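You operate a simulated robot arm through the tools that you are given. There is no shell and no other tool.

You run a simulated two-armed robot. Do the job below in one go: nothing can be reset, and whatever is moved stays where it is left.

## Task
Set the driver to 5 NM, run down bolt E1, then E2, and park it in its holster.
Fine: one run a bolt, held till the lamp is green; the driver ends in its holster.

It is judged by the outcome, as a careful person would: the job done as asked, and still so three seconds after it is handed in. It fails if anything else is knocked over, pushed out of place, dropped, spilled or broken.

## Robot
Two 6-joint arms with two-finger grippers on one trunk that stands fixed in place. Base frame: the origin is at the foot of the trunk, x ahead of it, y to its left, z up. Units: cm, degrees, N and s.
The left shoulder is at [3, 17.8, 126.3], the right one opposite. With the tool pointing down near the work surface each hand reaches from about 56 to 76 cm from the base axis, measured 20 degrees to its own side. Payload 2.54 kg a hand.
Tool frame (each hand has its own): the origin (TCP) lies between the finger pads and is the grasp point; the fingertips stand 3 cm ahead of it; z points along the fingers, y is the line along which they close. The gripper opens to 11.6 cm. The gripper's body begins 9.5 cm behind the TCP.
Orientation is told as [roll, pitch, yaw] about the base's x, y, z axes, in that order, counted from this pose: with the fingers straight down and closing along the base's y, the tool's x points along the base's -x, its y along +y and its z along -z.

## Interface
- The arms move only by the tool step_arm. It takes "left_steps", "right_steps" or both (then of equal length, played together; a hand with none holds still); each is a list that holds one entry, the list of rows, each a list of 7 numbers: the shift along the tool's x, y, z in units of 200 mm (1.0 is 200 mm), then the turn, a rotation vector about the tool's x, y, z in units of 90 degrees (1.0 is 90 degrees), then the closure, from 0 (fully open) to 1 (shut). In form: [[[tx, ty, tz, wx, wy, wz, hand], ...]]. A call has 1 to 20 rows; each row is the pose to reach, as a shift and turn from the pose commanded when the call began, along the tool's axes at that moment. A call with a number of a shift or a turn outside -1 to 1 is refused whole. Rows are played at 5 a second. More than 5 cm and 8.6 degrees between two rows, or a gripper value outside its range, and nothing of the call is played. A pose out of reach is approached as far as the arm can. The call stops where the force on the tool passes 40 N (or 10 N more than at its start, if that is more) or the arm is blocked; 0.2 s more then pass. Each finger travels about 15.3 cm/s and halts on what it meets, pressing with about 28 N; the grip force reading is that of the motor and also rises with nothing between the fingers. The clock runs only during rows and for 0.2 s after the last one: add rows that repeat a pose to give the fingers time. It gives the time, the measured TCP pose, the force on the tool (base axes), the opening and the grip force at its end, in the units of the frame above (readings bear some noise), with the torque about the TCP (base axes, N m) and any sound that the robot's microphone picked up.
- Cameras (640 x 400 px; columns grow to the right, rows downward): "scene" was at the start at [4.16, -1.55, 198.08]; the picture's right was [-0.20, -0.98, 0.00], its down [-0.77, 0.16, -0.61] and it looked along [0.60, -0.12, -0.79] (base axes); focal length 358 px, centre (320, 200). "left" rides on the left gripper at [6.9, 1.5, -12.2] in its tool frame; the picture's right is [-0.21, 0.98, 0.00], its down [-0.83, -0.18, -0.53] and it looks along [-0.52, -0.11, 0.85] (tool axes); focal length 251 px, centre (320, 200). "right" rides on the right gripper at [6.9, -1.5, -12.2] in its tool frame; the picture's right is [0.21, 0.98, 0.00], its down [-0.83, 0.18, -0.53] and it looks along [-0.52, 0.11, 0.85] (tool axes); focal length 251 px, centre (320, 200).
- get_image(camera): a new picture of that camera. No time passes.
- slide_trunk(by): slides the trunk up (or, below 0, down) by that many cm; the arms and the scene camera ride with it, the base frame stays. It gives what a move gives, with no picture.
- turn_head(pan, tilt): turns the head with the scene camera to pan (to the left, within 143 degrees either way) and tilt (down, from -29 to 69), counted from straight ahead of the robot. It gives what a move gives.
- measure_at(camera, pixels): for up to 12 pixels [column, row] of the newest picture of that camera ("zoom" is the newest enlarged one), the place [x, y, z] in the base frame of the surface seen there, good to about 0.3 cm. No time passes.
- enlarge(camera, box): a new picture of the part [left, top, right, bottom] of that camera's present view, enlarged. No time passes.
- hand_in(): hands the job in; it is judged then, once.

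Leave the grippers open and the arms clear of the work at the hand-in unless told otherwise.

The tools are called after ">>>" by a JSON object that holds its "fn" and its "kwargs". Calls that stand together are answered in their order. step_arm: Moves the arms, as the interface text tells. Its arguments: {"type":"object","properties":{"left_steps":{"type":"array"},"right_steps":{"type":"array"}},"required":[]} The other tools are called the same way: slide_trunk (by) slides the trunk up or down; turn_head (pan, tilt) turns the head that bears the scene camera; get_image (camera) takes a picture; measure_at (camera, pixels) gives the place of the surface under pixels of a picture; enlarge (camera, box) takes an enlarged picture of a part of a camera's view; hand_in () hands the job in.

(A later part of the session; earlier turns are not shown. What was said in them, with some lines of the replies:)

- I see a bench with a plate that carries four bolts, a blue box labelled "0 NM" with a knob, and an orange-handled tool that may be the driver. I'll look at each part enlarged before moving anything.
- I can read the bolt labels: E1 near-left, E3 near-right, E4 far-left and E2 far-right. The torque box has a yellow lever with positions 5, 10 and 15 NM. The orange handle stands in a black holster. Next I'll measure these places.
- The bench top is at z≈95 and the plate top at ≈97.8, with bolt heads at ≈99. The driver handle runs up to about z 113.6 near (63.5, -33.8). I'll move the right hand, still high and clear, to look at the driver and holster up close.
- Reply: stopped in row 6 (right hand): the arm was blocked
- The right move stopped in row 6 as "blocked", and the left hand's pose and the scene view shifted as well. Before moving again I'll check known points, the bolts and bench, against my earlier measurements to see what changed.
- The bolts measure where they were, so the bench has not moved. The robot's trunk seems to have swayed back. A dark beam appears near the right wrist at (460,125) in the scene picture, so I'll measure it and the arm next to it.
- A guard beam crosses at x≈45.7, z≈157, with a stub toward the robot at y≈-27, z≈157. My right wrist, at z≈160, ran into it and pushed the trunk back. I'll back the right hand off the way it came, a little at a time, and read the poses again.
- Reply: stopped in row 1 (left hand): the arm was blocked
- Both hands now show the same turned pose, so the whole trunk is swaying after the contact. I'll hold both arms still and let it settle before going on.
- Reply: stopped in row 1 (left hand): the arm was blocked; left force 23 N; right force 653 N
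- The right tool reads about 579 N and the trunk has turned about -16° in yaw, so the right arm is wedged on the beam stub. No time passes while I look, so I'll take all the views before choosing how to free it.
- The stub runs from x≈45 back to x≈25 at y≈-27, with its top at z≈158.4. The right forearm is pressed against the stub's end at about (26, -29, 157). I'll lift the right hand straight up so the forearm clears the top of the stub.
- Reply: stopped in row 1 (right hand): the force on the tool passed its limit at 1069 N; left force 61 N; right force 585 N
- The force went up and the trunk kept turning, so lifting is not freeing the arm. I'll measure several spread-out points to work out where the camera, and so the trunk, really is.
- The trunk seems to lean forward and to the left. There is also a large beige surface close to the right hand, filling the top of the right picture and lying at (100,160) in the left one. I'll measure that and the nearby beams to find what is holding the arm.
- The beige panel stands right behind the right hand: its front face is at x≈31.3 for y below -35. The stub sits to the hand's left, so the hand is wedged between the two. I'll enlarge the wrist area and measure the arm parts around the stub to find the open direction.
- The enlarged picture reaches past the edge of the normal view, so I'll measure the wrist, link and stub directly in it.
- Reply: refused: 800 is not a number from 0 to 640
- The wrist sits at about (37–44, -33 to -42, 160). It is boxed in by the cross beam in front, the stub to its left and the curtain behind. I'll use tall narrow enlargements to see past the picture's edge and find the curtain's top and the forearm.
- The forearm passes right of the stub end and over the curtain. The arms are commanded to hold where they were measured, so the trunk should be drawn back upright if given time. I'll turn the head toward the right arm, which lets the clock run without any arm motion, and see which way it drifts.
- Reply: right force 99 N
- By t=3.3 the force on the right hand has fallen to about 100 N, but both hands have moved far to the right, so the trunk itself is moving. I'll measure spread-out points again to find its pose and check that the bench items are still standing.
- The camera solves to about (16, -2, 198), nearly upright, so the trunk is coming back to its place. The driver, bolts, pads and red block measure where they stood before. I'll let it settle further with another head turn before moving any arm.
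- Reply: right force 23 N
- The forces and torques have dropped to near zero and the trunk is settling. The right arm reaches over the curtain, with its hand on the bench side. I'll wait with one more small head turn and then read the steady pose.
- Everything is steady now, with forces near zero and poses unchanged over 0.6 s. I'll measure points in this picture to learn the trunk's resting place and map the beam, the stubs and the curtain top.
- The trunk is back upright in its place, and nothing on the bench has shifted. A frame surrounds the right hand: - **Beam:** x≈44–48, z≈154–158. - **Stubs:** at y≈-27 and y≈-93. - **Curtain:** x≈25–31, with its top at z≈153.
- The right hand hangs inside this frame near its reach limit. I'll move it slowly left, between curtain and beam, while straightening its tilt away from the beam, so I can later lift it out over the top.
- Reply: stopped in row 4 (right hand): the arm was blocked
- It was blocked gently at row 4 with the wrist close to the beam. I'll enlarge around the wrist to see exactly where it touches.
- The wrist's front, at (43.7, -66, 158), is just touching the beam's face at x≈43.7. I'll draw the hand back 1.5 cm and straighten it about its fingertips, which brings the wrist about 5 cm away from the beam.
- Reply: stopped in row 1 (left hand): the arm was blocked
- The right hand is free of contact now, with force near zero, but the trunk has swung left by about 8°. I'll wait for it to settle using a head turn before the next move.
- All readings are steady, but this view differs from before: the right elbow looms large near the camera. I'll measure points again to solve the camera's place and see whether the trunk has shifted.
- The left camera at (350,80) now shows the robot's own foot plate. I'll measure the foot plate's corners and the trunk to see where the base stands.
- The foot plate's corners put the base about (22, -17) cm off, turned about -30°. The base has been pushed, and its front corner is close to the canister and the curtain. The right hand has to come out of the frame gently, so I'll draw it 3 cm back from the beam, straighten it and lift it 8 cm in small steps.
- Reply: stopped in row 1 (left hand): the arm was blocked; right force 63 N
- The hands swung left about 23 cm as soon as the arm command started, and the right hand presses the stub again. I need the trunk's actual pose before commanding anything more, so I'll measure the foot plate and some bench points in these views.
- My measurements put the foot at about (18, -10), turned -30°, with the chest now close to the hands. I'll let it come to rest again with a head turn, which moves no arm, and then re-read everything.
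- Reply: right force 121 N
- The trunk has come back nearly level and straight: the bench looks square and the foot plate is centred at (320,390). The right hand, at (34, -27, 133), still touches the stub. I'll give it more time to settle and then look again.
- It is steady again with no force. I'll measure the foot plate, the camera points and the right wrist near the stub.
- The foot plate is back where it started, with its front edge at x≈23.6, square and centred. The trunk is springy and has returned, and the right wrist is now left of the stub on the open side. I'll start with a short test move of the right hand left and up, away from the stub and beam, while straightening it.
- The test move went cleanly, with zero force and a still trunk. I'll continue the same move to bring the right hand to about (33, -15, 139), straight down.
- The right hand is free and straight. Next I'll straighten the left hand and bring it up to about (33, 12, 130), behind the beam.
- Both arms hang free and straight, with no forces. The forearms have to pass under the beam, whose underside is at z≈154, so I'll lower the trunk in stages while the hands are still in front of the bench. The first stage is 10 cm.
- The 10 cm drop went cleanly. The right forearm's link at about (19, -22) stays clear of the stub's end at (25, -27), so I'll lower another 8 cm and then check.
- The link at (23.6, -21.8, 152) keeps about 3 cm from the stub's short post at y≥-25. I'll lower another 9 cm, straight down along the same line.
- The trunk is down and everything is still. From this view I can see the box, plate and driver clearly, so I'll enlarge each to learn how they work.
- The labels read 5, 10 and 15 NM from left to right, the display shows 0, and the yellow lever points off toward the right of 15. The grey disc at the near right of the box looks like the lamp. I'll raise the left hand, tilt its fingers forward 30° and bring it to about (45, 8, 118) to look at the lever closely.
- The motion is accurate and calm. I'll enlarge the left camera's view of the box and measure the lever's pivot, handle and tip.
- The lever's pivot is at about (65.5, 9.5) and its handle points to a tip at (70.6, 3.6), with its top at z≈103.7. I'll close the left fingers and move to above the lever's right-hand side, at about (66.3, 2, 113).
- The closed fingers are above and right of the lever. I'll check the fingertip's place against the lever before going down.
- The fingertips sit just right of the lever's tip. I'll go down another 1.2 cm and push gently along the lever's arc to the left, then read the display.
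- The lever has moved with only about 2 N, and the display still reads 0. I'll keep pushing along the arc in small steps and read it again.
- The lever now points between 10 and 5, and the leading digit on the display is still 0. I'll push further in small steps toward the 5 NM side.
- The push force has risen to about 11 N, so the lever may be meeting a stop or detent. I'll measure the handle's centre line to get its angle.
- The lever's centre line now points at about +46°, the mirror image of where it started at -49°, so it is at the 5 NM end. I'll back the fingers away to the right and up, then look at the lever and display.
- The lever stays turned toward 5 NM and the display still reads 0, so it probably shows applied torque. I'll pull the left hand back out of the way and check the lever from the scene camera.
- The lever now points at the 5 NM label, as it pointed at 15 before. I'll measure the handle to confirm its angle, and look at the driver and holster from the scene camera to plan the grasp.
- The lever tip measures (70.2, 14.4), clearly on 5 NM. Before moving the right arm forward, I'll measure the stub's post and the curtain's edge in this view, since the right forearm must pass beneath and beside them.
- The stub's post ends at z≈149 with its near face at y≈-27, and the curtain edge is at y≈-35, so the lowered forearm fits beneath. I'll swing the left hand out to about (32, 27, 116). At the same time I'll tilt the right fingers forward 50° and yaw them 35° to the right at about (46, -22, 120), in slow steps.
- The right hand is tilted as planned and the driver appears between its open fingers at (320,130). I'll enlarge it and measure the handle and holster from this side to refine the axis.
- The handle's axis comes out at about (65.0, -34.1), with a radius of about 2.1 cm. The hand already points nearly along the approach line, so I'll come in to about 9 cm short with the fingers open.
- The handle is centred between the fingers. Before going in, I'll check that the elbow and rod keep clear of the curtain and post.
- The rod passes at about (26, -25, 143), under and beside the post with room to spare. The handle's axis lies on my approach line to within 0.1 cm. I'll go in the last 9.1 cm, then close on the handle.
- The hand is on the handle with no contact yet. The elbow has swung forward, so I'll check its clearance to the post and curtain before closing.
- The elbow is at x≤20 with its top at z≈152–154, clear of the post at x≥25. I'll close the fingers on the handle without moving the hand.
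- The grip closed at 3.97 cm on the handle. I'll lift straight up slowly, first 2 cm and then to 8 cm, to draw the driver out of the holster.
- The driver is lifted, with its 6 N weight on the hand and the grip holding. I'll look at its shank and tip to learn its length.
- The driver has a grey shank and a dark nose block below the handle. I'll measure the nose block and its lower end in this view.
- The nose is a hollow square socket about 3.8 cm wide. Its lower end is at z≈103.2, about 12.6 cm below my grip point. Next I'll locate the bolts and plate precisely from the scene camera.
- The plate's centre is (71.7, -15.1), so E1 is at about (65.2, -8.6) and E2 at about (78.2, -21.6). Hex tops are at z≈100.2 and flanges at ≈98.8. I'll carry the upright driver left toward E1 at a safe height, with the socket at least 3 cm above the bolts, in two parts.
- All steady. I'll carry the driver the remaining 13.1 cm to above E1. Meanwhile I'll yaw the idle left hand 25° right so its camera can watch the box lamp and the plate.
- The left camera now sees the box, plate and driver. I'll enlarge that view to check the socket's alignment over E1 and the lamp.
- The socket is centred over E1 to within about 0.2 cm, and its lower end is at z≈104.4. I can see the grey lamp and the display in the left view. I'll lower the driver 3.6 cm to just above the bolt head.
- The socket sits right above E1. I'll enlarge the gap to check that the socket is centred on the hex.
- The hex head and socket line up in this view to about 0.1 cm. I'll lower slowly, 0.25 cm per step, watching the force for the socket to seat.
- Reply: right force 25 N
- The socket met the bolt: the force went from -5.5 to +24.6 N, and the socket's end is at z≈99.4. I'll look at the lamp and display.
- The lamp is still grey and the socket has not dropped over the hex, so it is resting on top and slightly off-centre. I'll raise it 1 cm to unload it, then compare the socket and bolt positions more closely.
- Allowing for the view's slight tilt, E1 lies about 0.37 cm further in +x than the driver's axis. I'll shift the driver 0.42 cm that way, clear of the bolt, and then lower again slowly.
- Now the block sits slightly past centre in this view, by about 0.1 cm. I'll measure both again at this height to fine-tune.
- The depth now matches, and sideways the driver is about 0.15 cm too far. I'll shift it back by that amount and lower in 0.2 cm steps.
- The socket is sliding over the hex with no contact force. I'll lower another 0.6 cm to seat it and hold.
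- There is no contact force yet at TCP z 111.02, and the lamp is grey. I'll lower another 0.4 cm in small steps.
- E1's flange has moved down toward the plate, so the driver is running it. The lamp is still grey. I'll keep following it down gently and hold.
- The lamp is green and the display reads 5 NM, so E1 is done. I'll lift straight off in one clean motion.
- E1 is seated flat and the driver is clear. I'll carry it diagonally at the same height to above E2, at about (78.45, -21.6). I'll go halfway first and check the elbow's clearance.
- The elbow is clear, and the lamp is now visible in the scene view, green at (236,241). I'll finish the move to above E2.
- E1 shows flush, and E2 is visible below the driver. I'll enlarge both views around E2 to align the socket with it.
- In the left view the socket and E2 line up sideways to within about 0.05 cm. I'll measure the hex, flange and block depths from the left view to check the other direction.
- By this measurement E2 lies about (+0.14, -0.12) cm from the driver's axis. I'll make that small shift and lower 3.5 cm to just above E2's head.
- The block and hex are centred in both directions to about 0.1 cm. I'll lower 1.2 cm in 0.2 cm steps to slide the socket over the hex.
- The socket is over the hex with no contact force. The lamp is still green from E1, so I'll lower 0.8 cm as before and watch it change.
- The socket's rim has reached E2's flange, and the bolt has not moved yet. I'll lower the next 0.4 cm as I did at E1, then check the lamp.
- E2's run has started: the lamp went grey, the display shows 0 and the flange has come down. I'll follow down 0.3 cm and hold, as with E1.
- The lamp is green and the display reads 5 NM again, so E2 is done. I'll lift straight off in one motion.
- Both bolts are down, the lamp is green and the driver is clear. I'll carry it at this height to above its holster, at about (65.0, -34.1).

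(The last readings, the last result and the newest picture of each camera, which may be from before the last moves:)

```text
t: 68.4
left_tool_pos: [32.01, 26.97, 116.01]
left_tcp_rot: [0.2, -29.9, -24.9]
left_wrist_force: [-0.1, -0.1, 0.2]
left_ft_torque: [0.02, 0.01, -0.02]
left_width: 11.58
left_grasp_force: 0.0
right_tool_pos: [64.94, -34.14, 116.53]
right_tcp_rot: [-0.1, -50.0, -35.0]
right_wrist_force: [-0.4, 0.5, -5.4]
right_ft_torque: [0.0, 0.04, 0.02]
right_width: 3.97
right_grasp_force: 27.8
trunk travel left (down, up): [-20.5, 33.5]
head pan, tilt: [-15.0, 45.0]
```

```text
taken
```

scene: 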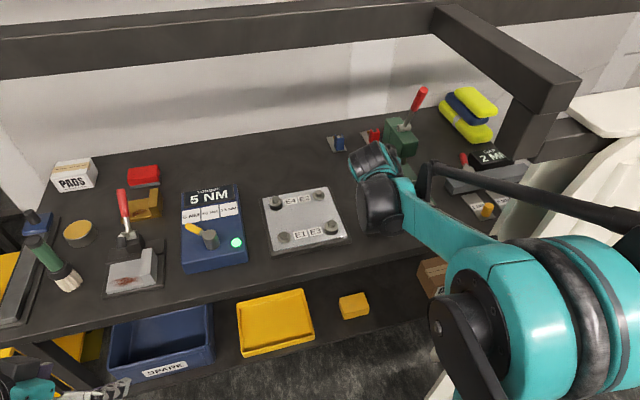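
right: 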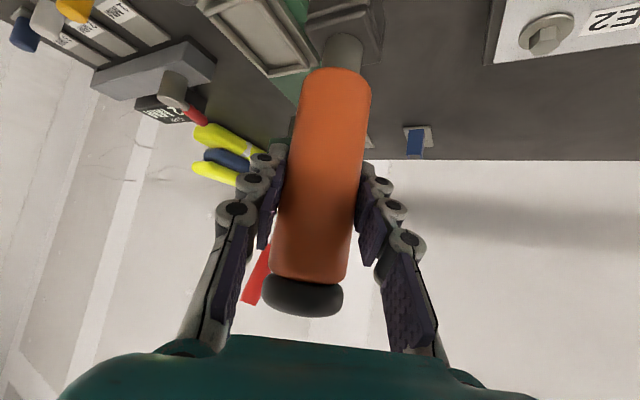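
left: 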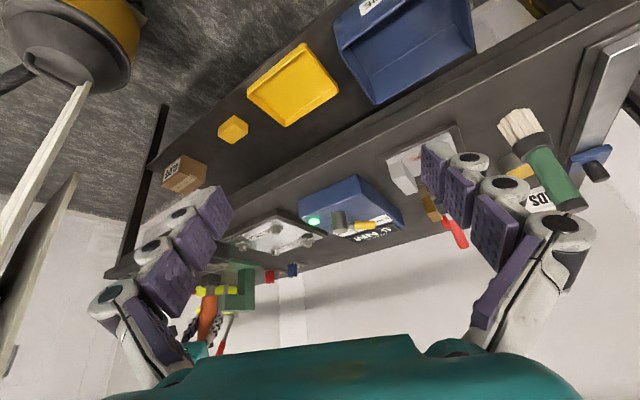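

The driver is back over the holster, at the same x and y where I first gripped it. I'll enlarge the left view to check the socket above the holster opening before lowering.

>>> {"fn": "enlarge", "kwargs": {"camera": "left", "box": [170, 240, 250, 330]}}

>>> {"fn": "enlarge", "kwargs": {"camera": "right", "box": [280, 0, 420, 90]}}

```text
4.44 times, centred on (210, 285) of left
```

zoom: 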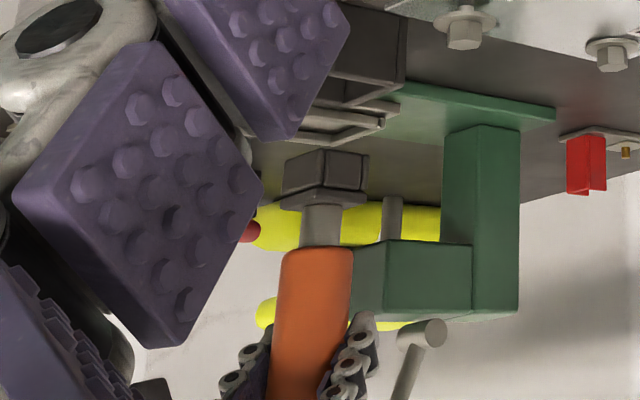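

```text
4.44 times, centred on (350, 45) of right
```

zoom: 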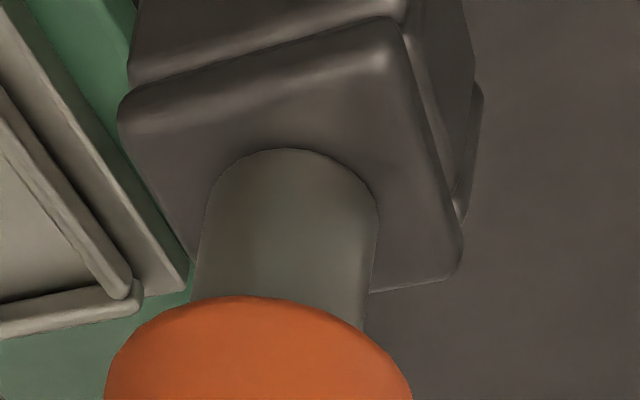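

A left finger blocks the view of the holster. I'll yaw the left hand another 16° right to see it, with the right hand holding still.

>>> {"fn": "step_arm", "kwargs": {"left_steps": [[[0, 0, 0, 0.022, 0, 0.0385, 0], [0, 0, 0, 0.044, 0, 0.077, 0], [0, 0, 0, 0.067, 0, 0.1155, 0], [0, 0, 0, 0.089, 0, 0.154, 0]]]}}

>>> {"fn": "get_image", "kwargs": {"camera": "left"}}

```text
t: 69.4
left_tool_pos: [32.01, 26.94, 116.03]
left_tcp_rot: [0.1, -29.9, -41.0]
left_wrist_force: [-0.8, -1.0, 0.6]
left_ft_torque: [0.01, 0.0, -0.01]
left_width: 11.59
left_grasp_force: 0.0
right_tool_pos: [64.9, -34.15, 116.44]
right_tcp_rot: [0.0, -50.0, -35.0]
right_wrist_force: [0.0, -0.3, -5.5]
right_ft_torque: [0.01, 0.0, 0.01]
right_width: 3.95
right_grasp_force: 28.5
trunk travel left (down, up): [-20.5, 33.5]
head pan, tilt: [-15.0, 45.0]
```

```text
taken
```

left: 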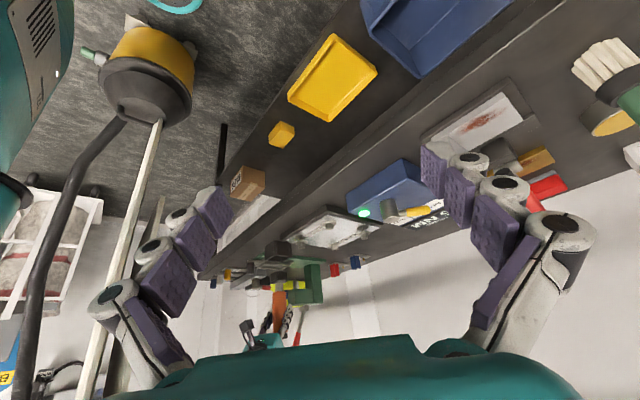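

>>> {"fn": "enlarge", "kwargs": {"camera": "left", "box": [250, 230, 320, 300]}}

>>> {"fn": "measure_at", "kwargs": {"camera": "zoom", "pixels": [[240, 150], [285, 110], [330, 150], [285, 140], [260, 150], [310, 150], [285, 250], [262, 250], [308, 250], [285, 220], [250, 220], [320, 220]]}}

```text
5.71 times, centred on (285, 265) of left
```

zoom: 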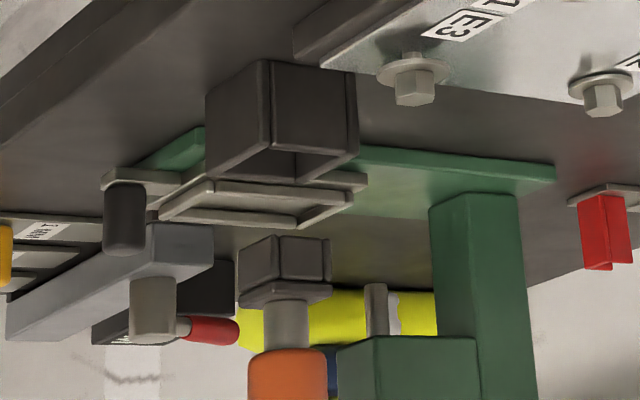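

```text
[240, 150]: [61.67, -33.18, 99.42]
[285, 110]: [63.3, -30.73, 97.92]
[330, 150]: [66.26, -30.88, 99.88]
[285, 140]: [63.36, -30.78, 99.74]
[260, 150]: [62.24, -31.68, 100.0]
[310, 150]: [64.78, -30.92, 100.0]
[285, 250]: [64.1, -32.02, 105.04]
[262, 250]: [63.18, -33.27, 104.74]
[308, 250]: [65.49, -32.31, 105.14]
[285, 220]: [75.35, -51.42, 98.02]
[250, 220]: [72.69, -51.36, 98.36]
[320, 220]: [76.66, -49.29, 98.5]
```

The socket is centred over the holster opening, at column 284 against 281, and the depths agree. I'll lower steadily by 7.6 cm into the holster.

>>> {"fn": "step_arm", "kwargs": {"right_steps": [[[0.029, 0, 0.0244, 0, 0, 0, 1], [0.058, 0, 0.0489, 0, 0, 0, 1], [0.0873, 0, 0.0733, 0, 0, 0, 1], [0.1164, 0, 0.0977, 0, 0, 0, 1], [0.1455, 0, 0.1221, 0, 0, 0, 1], [0.1746, 0, 0.1466, 0, 0, 0, 1], [0.2038, 0, 0.171, 0, 0, 0, 1], [0.233, 0, 0.1954, 0, 0, 0, 1], [0.262, 0, 0.22, 0, 0, 0, 1], [0.291, 0, 0.2443, 0, 0, 0, 1], [0.291, 0, 0.2443, 0, 0, 0, 1]]]}}

>>> {"fn": "enlarge", "kwargs": {"camera": "left", "box": [250, 230, 320, 300]}}

```text
t: 71.8
left_tool_pos: [32.04, 26.85, 116.07]
left_tcp_rot: [0.0, -29.8, -40.9]
left_wrist_force: [-0.3, -0.4, 0.6]
left_ft_torque: [-0.02, 0.03, -0.01]
left_width: 11.6
left_grasp_force: 0.1
right_tool_pos: [65.06, -34.15, 108.9]
right_tcp_rot: [-0.1, -50.0, -35.0]
right_wrist_force: [0.1, -0.3, -5.0]
right_ft_torque: [-0.01, 0.02, 0.01]
right_width: 3.98
right_grasp_force: 28.1
trunk travel left (down, up): [-20.5, 33.5]
head pan, tilt: [-15.0, 45.0]
```

```text
5.71 times, centred on (285, 265) of left
```

zoom: 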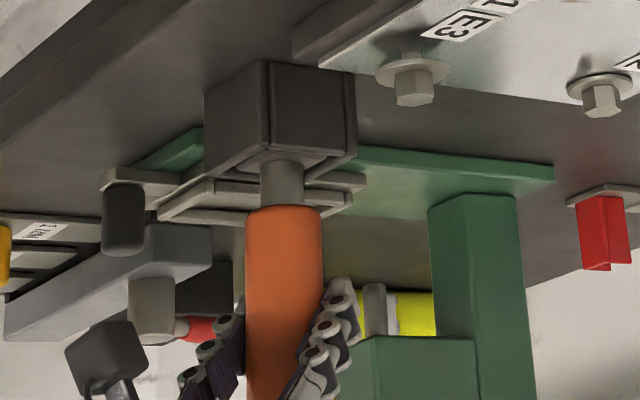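

The socket is inside the holster with no contact. I'll lower the rest in 0.15 cm steps until the holster floor takes the weight.

>>> {"fn": "step_arm", "kwargs": {"right_steps": [[[0.0058, 0, 0.0048, 0, 0, 0, 1], [0.0115, 0, 0.0096, 0, 0, 0, 1], [0.0172, 0, 0.0145, 0, 0, 0, 1], [0.023, 0, 0.0193, 0, 0, 0, 1], [0.0287, 0, 0.0241, 0, 0, 0, 1], [0.0345, 0, 0.0289, 0, 0, 0, 1]]]}}

```text
t: 73.2
left_tool_pos: [31.92, 26.87, 116.02]
left_tcp_rot: [0.0, -29.8, -41.0]
left_wrist_force: [0.1, -0.3, 0.4]
left_ft_torque: [-0.02, -0.03, 0.01]
left_width: 11.6
left_grasp_force: 0.1
right_tool_pos: [65.04, -34.24, 107.95]
right_tcp_rot: [-0.1, -50.1, -35.0]
right_wrist_force: [-0.1, 0.3, -5.2]
right_ft_torque: [-0.02, 0.02, 0.0]
right_width: 3.98
right_grasp_force: 28.5
trunk travel left (down, up): [-20.5, 33.5]
head pan, tilt: [-15.0, 45.0]
```

There is still no contact at TCP z 107.95. I'll continue in 0.1 cm steps.

>>> {"fn": "step_arm", "kwargs": {"right_steps": [[[0.0038, 0, 0.0032, 0, 0, 0, 1], [0.0077, 0, 0.0064, 0, 0, 0, 1], [0.0115, 0, 0.0096, 0, 0, 0, 1], [0.0153, 0, 0.0129, 0, 0, 0, 1]]]}}

>>> {"fn": "enlarge", "kwargs": {"camera": "left", "box": [250, 230, 320, 300]}}

```text
t: 74.2
left_tool_pos: [31.99, 26.82, 115.94]
left_tcp_rot: [0.0, -29.8, -41.0]
left_wrist_force: [0.1, -0.5, -0.4]
left_ft_torque: [-0.01, 0.03, 0.01]
left_width: 11.6
left_grasp_force: 0.1
right_tool_pos: [65.13, -34.31, 107.67]
right_tcp_rot: [-0.1, -49.9, -34.9]
right_wrist_force: [0.4, -0.6, -5.6]
right_ft_torque: [0.01, -0.02, -0.03]
right_width: 3.98
right_grasp_force: 28.7
trunk travel left (down, up): [-20.5, 33.5]
head pan, tilt: [-15.0, 45.0]
```

```text
5.71 times, centred on (285, 265) of left
```

zoom: 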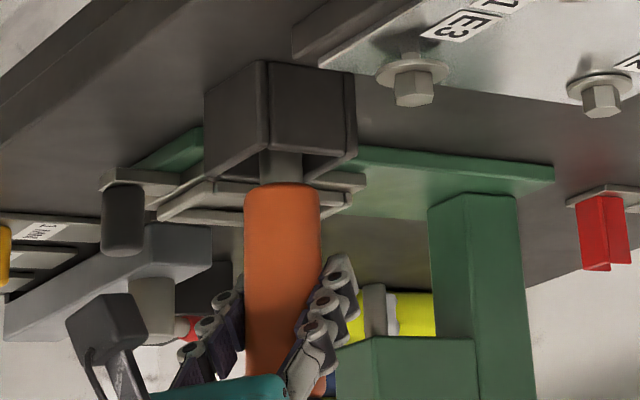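

Still only the weight shows. I'll continue down in 0.1 cm steps.

>>> {"fn": "step_arm", "kwargs": {"right_steps": [[[0.0038, 0, 0.0032, 0, 0, 0, 1], [0.0077, 0, 0.0064, 0, 0, 0, 1], [0.0115, 0, 0.0096, 0, 0, 0, 1], [0.0115, 0, 0.0096, 0, 0, 0, 1]]]}}

>>> {"fn": "enlarge", "kwargs": {"camera": "left", "box": [262, 235, 312, 285]}}

>>> {"fn": "measure_at", "kwargs": {"camera": "zoom", "pixels": [[280, 215], [280, 260], [280, 160], [300, 180], [320, 330]]}}

```text
t: 75.2
left_tool_pos: [32.08, 26.84, 116.02]
left_tcp_rot: [0.0, -29.8, -41.0]
left_wrist_force: [-0.2, 0.6, 0.6]
left_ft_torque: [0.0, 0.0, 0.0]
left_width: 11.59
left_grasp_force: 0.0
right_tool_pos: [64.87, -34.2, 107.36]
right_tcp_rot: [-0.1, -50.1, -35.0]
right_wrist_force: [-0.2, -0.7, -4.9]
right_ft_torque: [0.02, -0.03, -0.01]
right_width: 3.99
right_grasp_force: 28.0
trunk travel left (down, up): [-20.5, 33.5]
head pan, tilt: [-15.0, 45.0]
```

```text
8.00 times, centred on (287, 260) of left
```

zoom: 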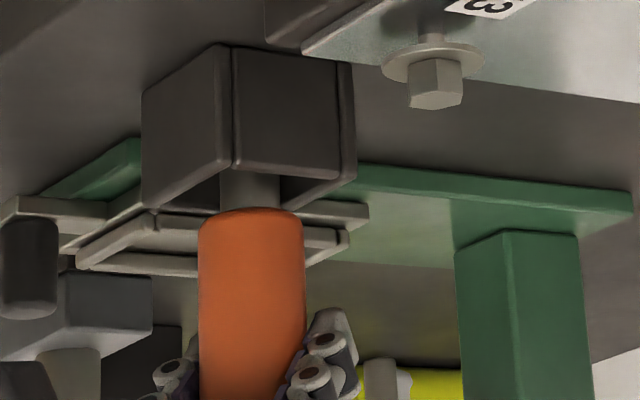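

```text
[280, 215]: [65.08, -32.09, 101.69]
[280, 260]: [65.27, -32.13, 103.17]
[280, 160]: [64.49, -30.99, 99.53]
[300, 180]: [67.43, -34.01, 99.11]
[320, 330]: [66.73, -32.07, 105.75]
```

The handle's lower end is at about z 101.4, and it was about 101.1 when I first found it. I'll lower the last few millimetres.

>>> {"fn": "step_arm", "kwargs": {"right_steps": [[[0.0038, 0, 0.0032, 0, 0, 0, 1], [0.0077, 0, 0.0064, 0, 0, 0, 1], [0.0077, 0, 0.0064, 0, 0, 0, 1]]]}}

```text
t: 76.0
left_tool_pos: [31.84, 26.86, 115.9]
left_tcp_rot: [0.0, -29.9, -41.0]
left_wrist_force: [-0.6, -0.2, 0.3]
left_ft_torque: [-0.03, 0.0, 0.02]
left_width: 11.58
left_grasp_force: 0.1
right_tool_pos: [65.05, -34.2, 107.32]
right_tcp_rot: [-0.1, -50.2, -34.8]
right_wrist_force: [5.4, -3.7, 14.7]
right_ft_torque: [0.08, -0.29, -0.04]
right_width: 3.95
right_grasp_force: 27.8
trunk travel left (down, up): [-20.5, 33.5]
head pan, tilt: [-15.0, 45.0]
```

The holster floor is taking the load: the force went from -5 to +15 N. I'll ease up 0.1 cm to unload it, then open the fingers slowly.

>>> {"fn": "step_arm", "kwargs": {"right_steps": [[[-0.0045, 0, -0.0038, 0, 0, 0, 1], [-0.0045, 0, -0.0038, 0, 0, 0, 1]]]}}

>>> {"fn": "step_arm", "kwargs": {"right_steps": [[[0, 0, 0, 0, 0, 0, 0.6], [0, 0, 0, 0, 0, 0, 0.5], [0, 0, 0, 0, 0, 0, 0.35], [0, 0, 0, 0, 0, 0, 0.2], [0, 0, 0, 0, 0, 0, 0], [0, 0, 0, 0, 0, 0, 0]]]}}

>>> {"fn": "enlarge", "kwargs": {"camera": "left", "box": [250, 230, 320, 300]}}

>>> {"fn": "get_image", "kwargs": {"camera": "right"}}

```text
t: 76.6
left_tool_pos: [31.98, 26.97, 116.02]
left_tcp_rot: [0.1, -30.0, -41.1]
left_wrist_force: [0.6, 0.6, 0.0]
left_ft_torque: [-0.04, -0.02, -0.01]
left_width: 11.58
left_grasp_force: 0.0
right_tool_pos: [64.96, -34.11, 107.35]
right_tcp_rot: [-0.1, -49.9, -35.0]
right_wrist_force: [1.6, -1.2, 3.1]
right_ft_torque: [-0.03, -0.06, 0.0]
right_width: 3.97
right_grasp_force: 28.2
trunk travel left (down, up): [-20.5, 33.5]
head pan, tilt: [-15.0, 45.0]
```

```text
t: 78.0
left_tool_pos: [31.96, 26.84, 116.02]
left_tcp_rot: [0.0, -30.0, -41.0]
left_wrist_force: [0.1, 0.2, 0.0]
left_ft_torque: [0.01, 0.02, -0.03]
left_width: 11.6
left_grasp_force: 0.1
right_tool_pos: [65.13, -34.18, 107.42]
right_tcp_rot: [-0.1, -50.0, -35.0]
right_wrist_force: [-0.4, 0.3, -1.2]
right_ft_torque: [-0.02, 0.01, 0.01]
right_width: 11.6
right_grasp_force: 0.0
trunk travel left (down, up): [-20.5, 33.5]
head pan, tilt: [-15.0, 45.0]
```

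```text
5.71 times, centred on (285, 265) of left
```

zoom: 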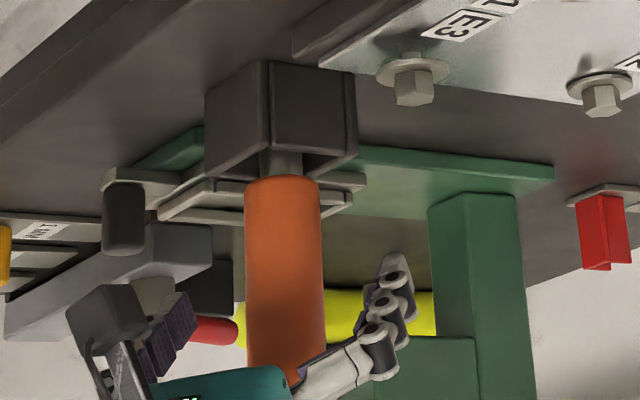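

```text
taken
```

right: 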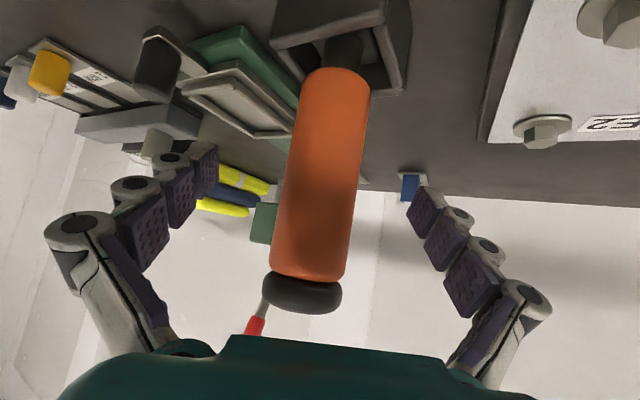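

The driver stands upright in its holster and the fingers are fully open. I'll retreat along the approach line, slowly at first.

>>> {"fn": "step_arm", "kwargs": {"right_steps": [[[0, 0, -0.07, 0, 0, 0, 0], [0, 0, -0.15, 0, 0, 0, 0], [0, 0, -0.25, 0, 0, 0, 0], [0, 0, -0.36, 0, 0, 0, 0], [0, 0, -0.48, 0, 0, 0, 0], [0, 0, -0.6, 0, 0, 0, 0], [0, 0, -0.72, 0, 0, 0, 0], [0, 0, -0.85, 0, 0, 0, 0]]]}}

>>> {"fn": "get_image", "kwargs": {"camera": "right"}}

>>> {"fn": "get_image", "kwargs": {"camera": "scene"}}

```text
t: 79.8
left_tool_pos: [31.91, 26.97, 116.09]
left_tcp_rot: [0.1, -30.0, -41.0]
left_wrist_force: [-0.3, 0.3, -0.5]
left_ft_torque: [0.02, -0.01, -0.02]
left_width: 11.58
left_grasp_force: 0.0
right_tool_pos: [54.29, -26.73, 118.29]
right_tcp_rot: [-0.1, -50.1, -35.1]
right_wrist_force: [-0.7, 0.5, 0.7]
right_ft_torque: [0.01, 0.01, 0.03]
right_width: 11.62
right_grasp_force: 0.2
trunk travel left (down, up): [-20.5, 33.5]
head pan, tilt: [-15.0, 45.0]
```

```text
taken
```

right: 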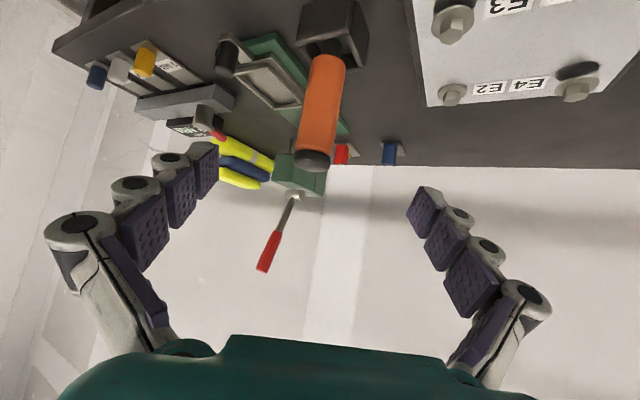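

```text
taken
```

scene: 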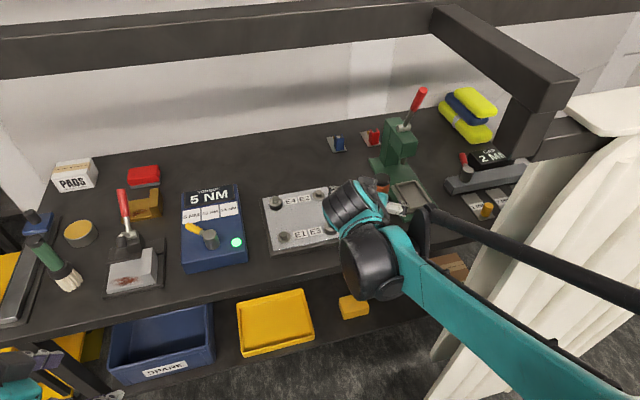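

The driver stands free and the hand is clear of it. I'll keep withdrawing the right hand back out over the bench's front edge.

>>> {"fn": "step_arm", "kwargs": {"right_steps": [[[0.042, -0.005, -0.092, 0, 0, 0, 0], [0.084, -0.01, -0.184, 0, 0, 0, 0], [0.126, -0.015, -0.277, 0, 0, 0, 0], [0.168, -0.02, -0.369, 0, 0, 0, 0], [0.21, -0.025, -0.461, 0, 0, 0, 0]]]}}

>>> {"fn": "step_arm", "kwargs": {"right_steps": [[[0.077, -0.008, -0.031, -0.017, 0.054, -0.036, 0], [0.154, -0.016, -0.063, -0.034, 0.108, -0.073, 0], [0.232, -0.025, -0.094, -0.051, 0.161, -0.109, 0], [0.309, -0.033, -0.125, -0.068, 0.215, -0.145, 0], [0.386, -0.041, -0.156, -0.085, 0.269, -0.182, 0], [0.463, -0.049, -0.188, -0.102, 0.323, -0.218, 0], [0.54, -0.057, -0.219, -0.119, 0.376, -0.254, 0], [0.618, -0.066, -0.25, -0.136, 0.43, -0.291, 0], [0.695, -0.074, -0.282, -0.153, 0.484, -0.327, 0], [0.772, -0.082, -0.313, -0.17, 0.538, -0.3635, 0]]]}}

>>> {"fn": "get_image", "kwargs": {"camera": "scene"}}

```text
t: 81.0
left_tool_pos: [31.89, 26.88, 116.08]
left_tcp_rot: [0.0, -29.9, -41.0]
left_wrist_force: [1.1, -0.3, -0.7]
left_ft_torque: [-0.01, -0.03, 0.01]
left_width: 11.59
left_grasp_force: 0.1
right_tool_pos: [45.93, -21.53, 120.98]
right_tcp_rot: [-0.1, -50.0, -35.0]
right_wrist_force: [-0.3, -0.3, -0.2]
right_ft_torque: [0.02, 0.01, -0.01]
right_width: 11.63
right_grasp_force: 0.1
trunk travel left (down, up): [-20.5, 33.5]
head pan, tilt: [-15.0, 45.0]
```

```text
t: 83.2
left_tool_pos: [32.0, 26.91, 116.13]
left_tcp_rot: [0.0, -29.9, -40.9]
left_wrist_force: [0.0, -0.2, -0.5]
left_ft_torque: [0.04, 0.01, 0.02]
left_width: 11.59
left_grasp_force: 0.1
right_tool_pos: [33.09, -14.28, 112.94]
right_tcp_rot: [0.0, 0.1, 0.1]
right_wrist_force: [0.7, 0.5, -0.2]
right_ft_torque: [0.01, 0.0, 0.02]
right_width: 11.6
right_grasp_force: 0.0
trunk travel left (down, up): [-20.5, 33.5]
head pan, tilt: [-15.0, 45.0]
```

```text
taken
```

scene: 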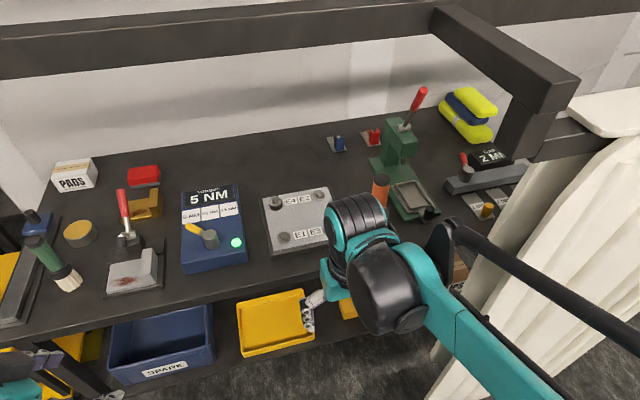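

Both arms are clear and the display still reads 5 NM with the lamp green. I'll do a last check of the driver, the bolts and the surroundings.

>>> {"fn": "enlarge", "kwargs": {"camera": "scene", "box": [170, 150, 350, 280]}}

>>> {"fn": "enlarge", "kwargs": {"camera": "left", "box": [230, 200, 390, 310]}}

>>> {"fn": "get_image", "kwargs": {"camera": "left"}}

>>> {"fn": "get_image", "kwargs": {"camera": "right"}}

```text
3.08 times, centred on (260, 215) of scene
```

zoom: 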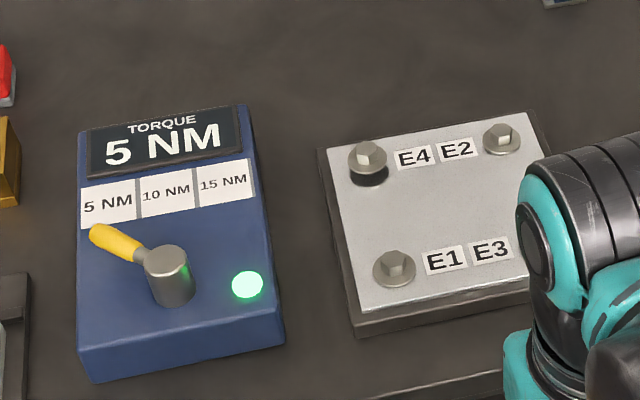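

```text
3.64 times, centred on (310, 255) of left
```

zoom: 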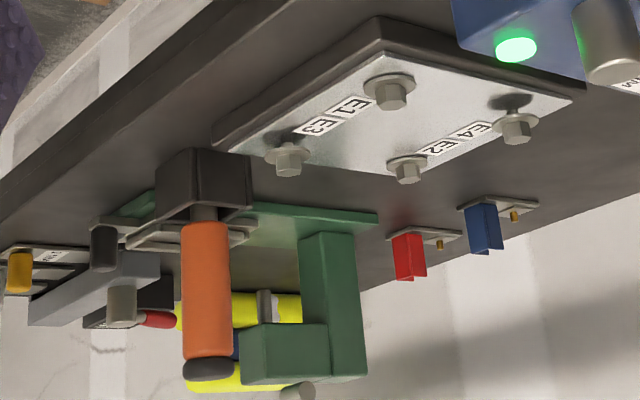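

```text
taken
```

left: 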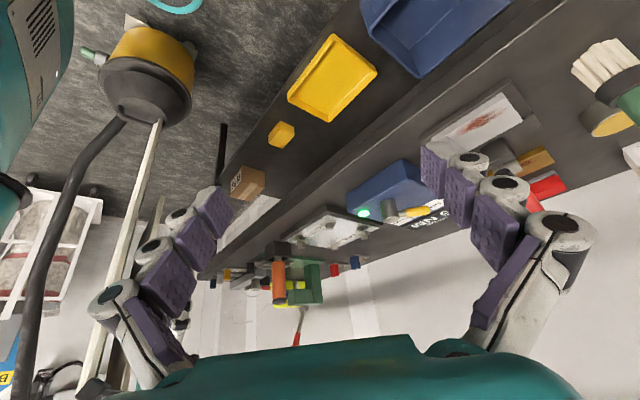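

```text
taken
```

right: 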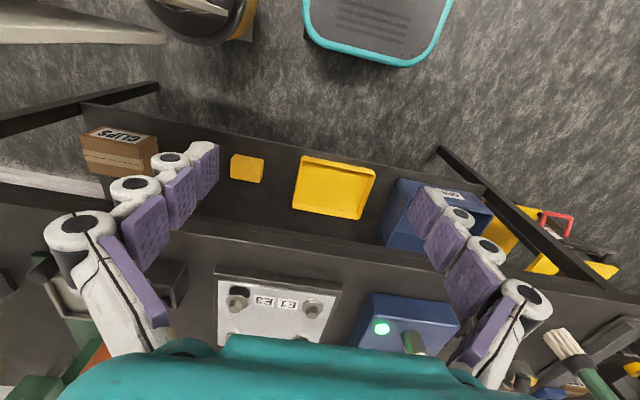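

E1 and E2 sit flush, and E3 and E4 are as they were. The lever is on 5 NM with the display at 5 NM and the lamp green. The driver stands upright in its holster. Both grippers are open, the hands are back in front of the bench, and nothing on the bench has shifted. Handing in.

>>> {"fn": "hand_in", "kwargs": {}}

```text
The job is handed in.
```

The driver is set to 5 NM, E1 and then E2 were run down, and the driver is back in its holster. Each bolt had one run, held until the lamp went green with the display at 5 NM. I've handed the job in, and the tool gave no verdict beyond confirming that.

Two things went wrong along the way:

- **Collision at the start:** on my first move the right wrist hit the guard beam over the bench. Freeing the arm took several tries. During them it pressed hard against the frame and the curtain, with a peak of 1069 N on the right hand, and the trunk swayed and was pushed out of place. The trunk came back to where it stood, and the bench items measured where they had been. I did not check the frame or curtain for damage.
- **First try at E1:** the socket was off-centre and rested on the bolt head. The lamp and display did not change, so I took it that no run had started. I lifted it clear, re-centred it and then made the one run.

At hand-in:

- E3 and E4 were untouched and everything I could see on the bench was in place.
- Both grippers were open and the arms were clear of the work.
- The trunk was 27 cm lower than at the start. I lowered it so the arms could pass under the beam and left it there.
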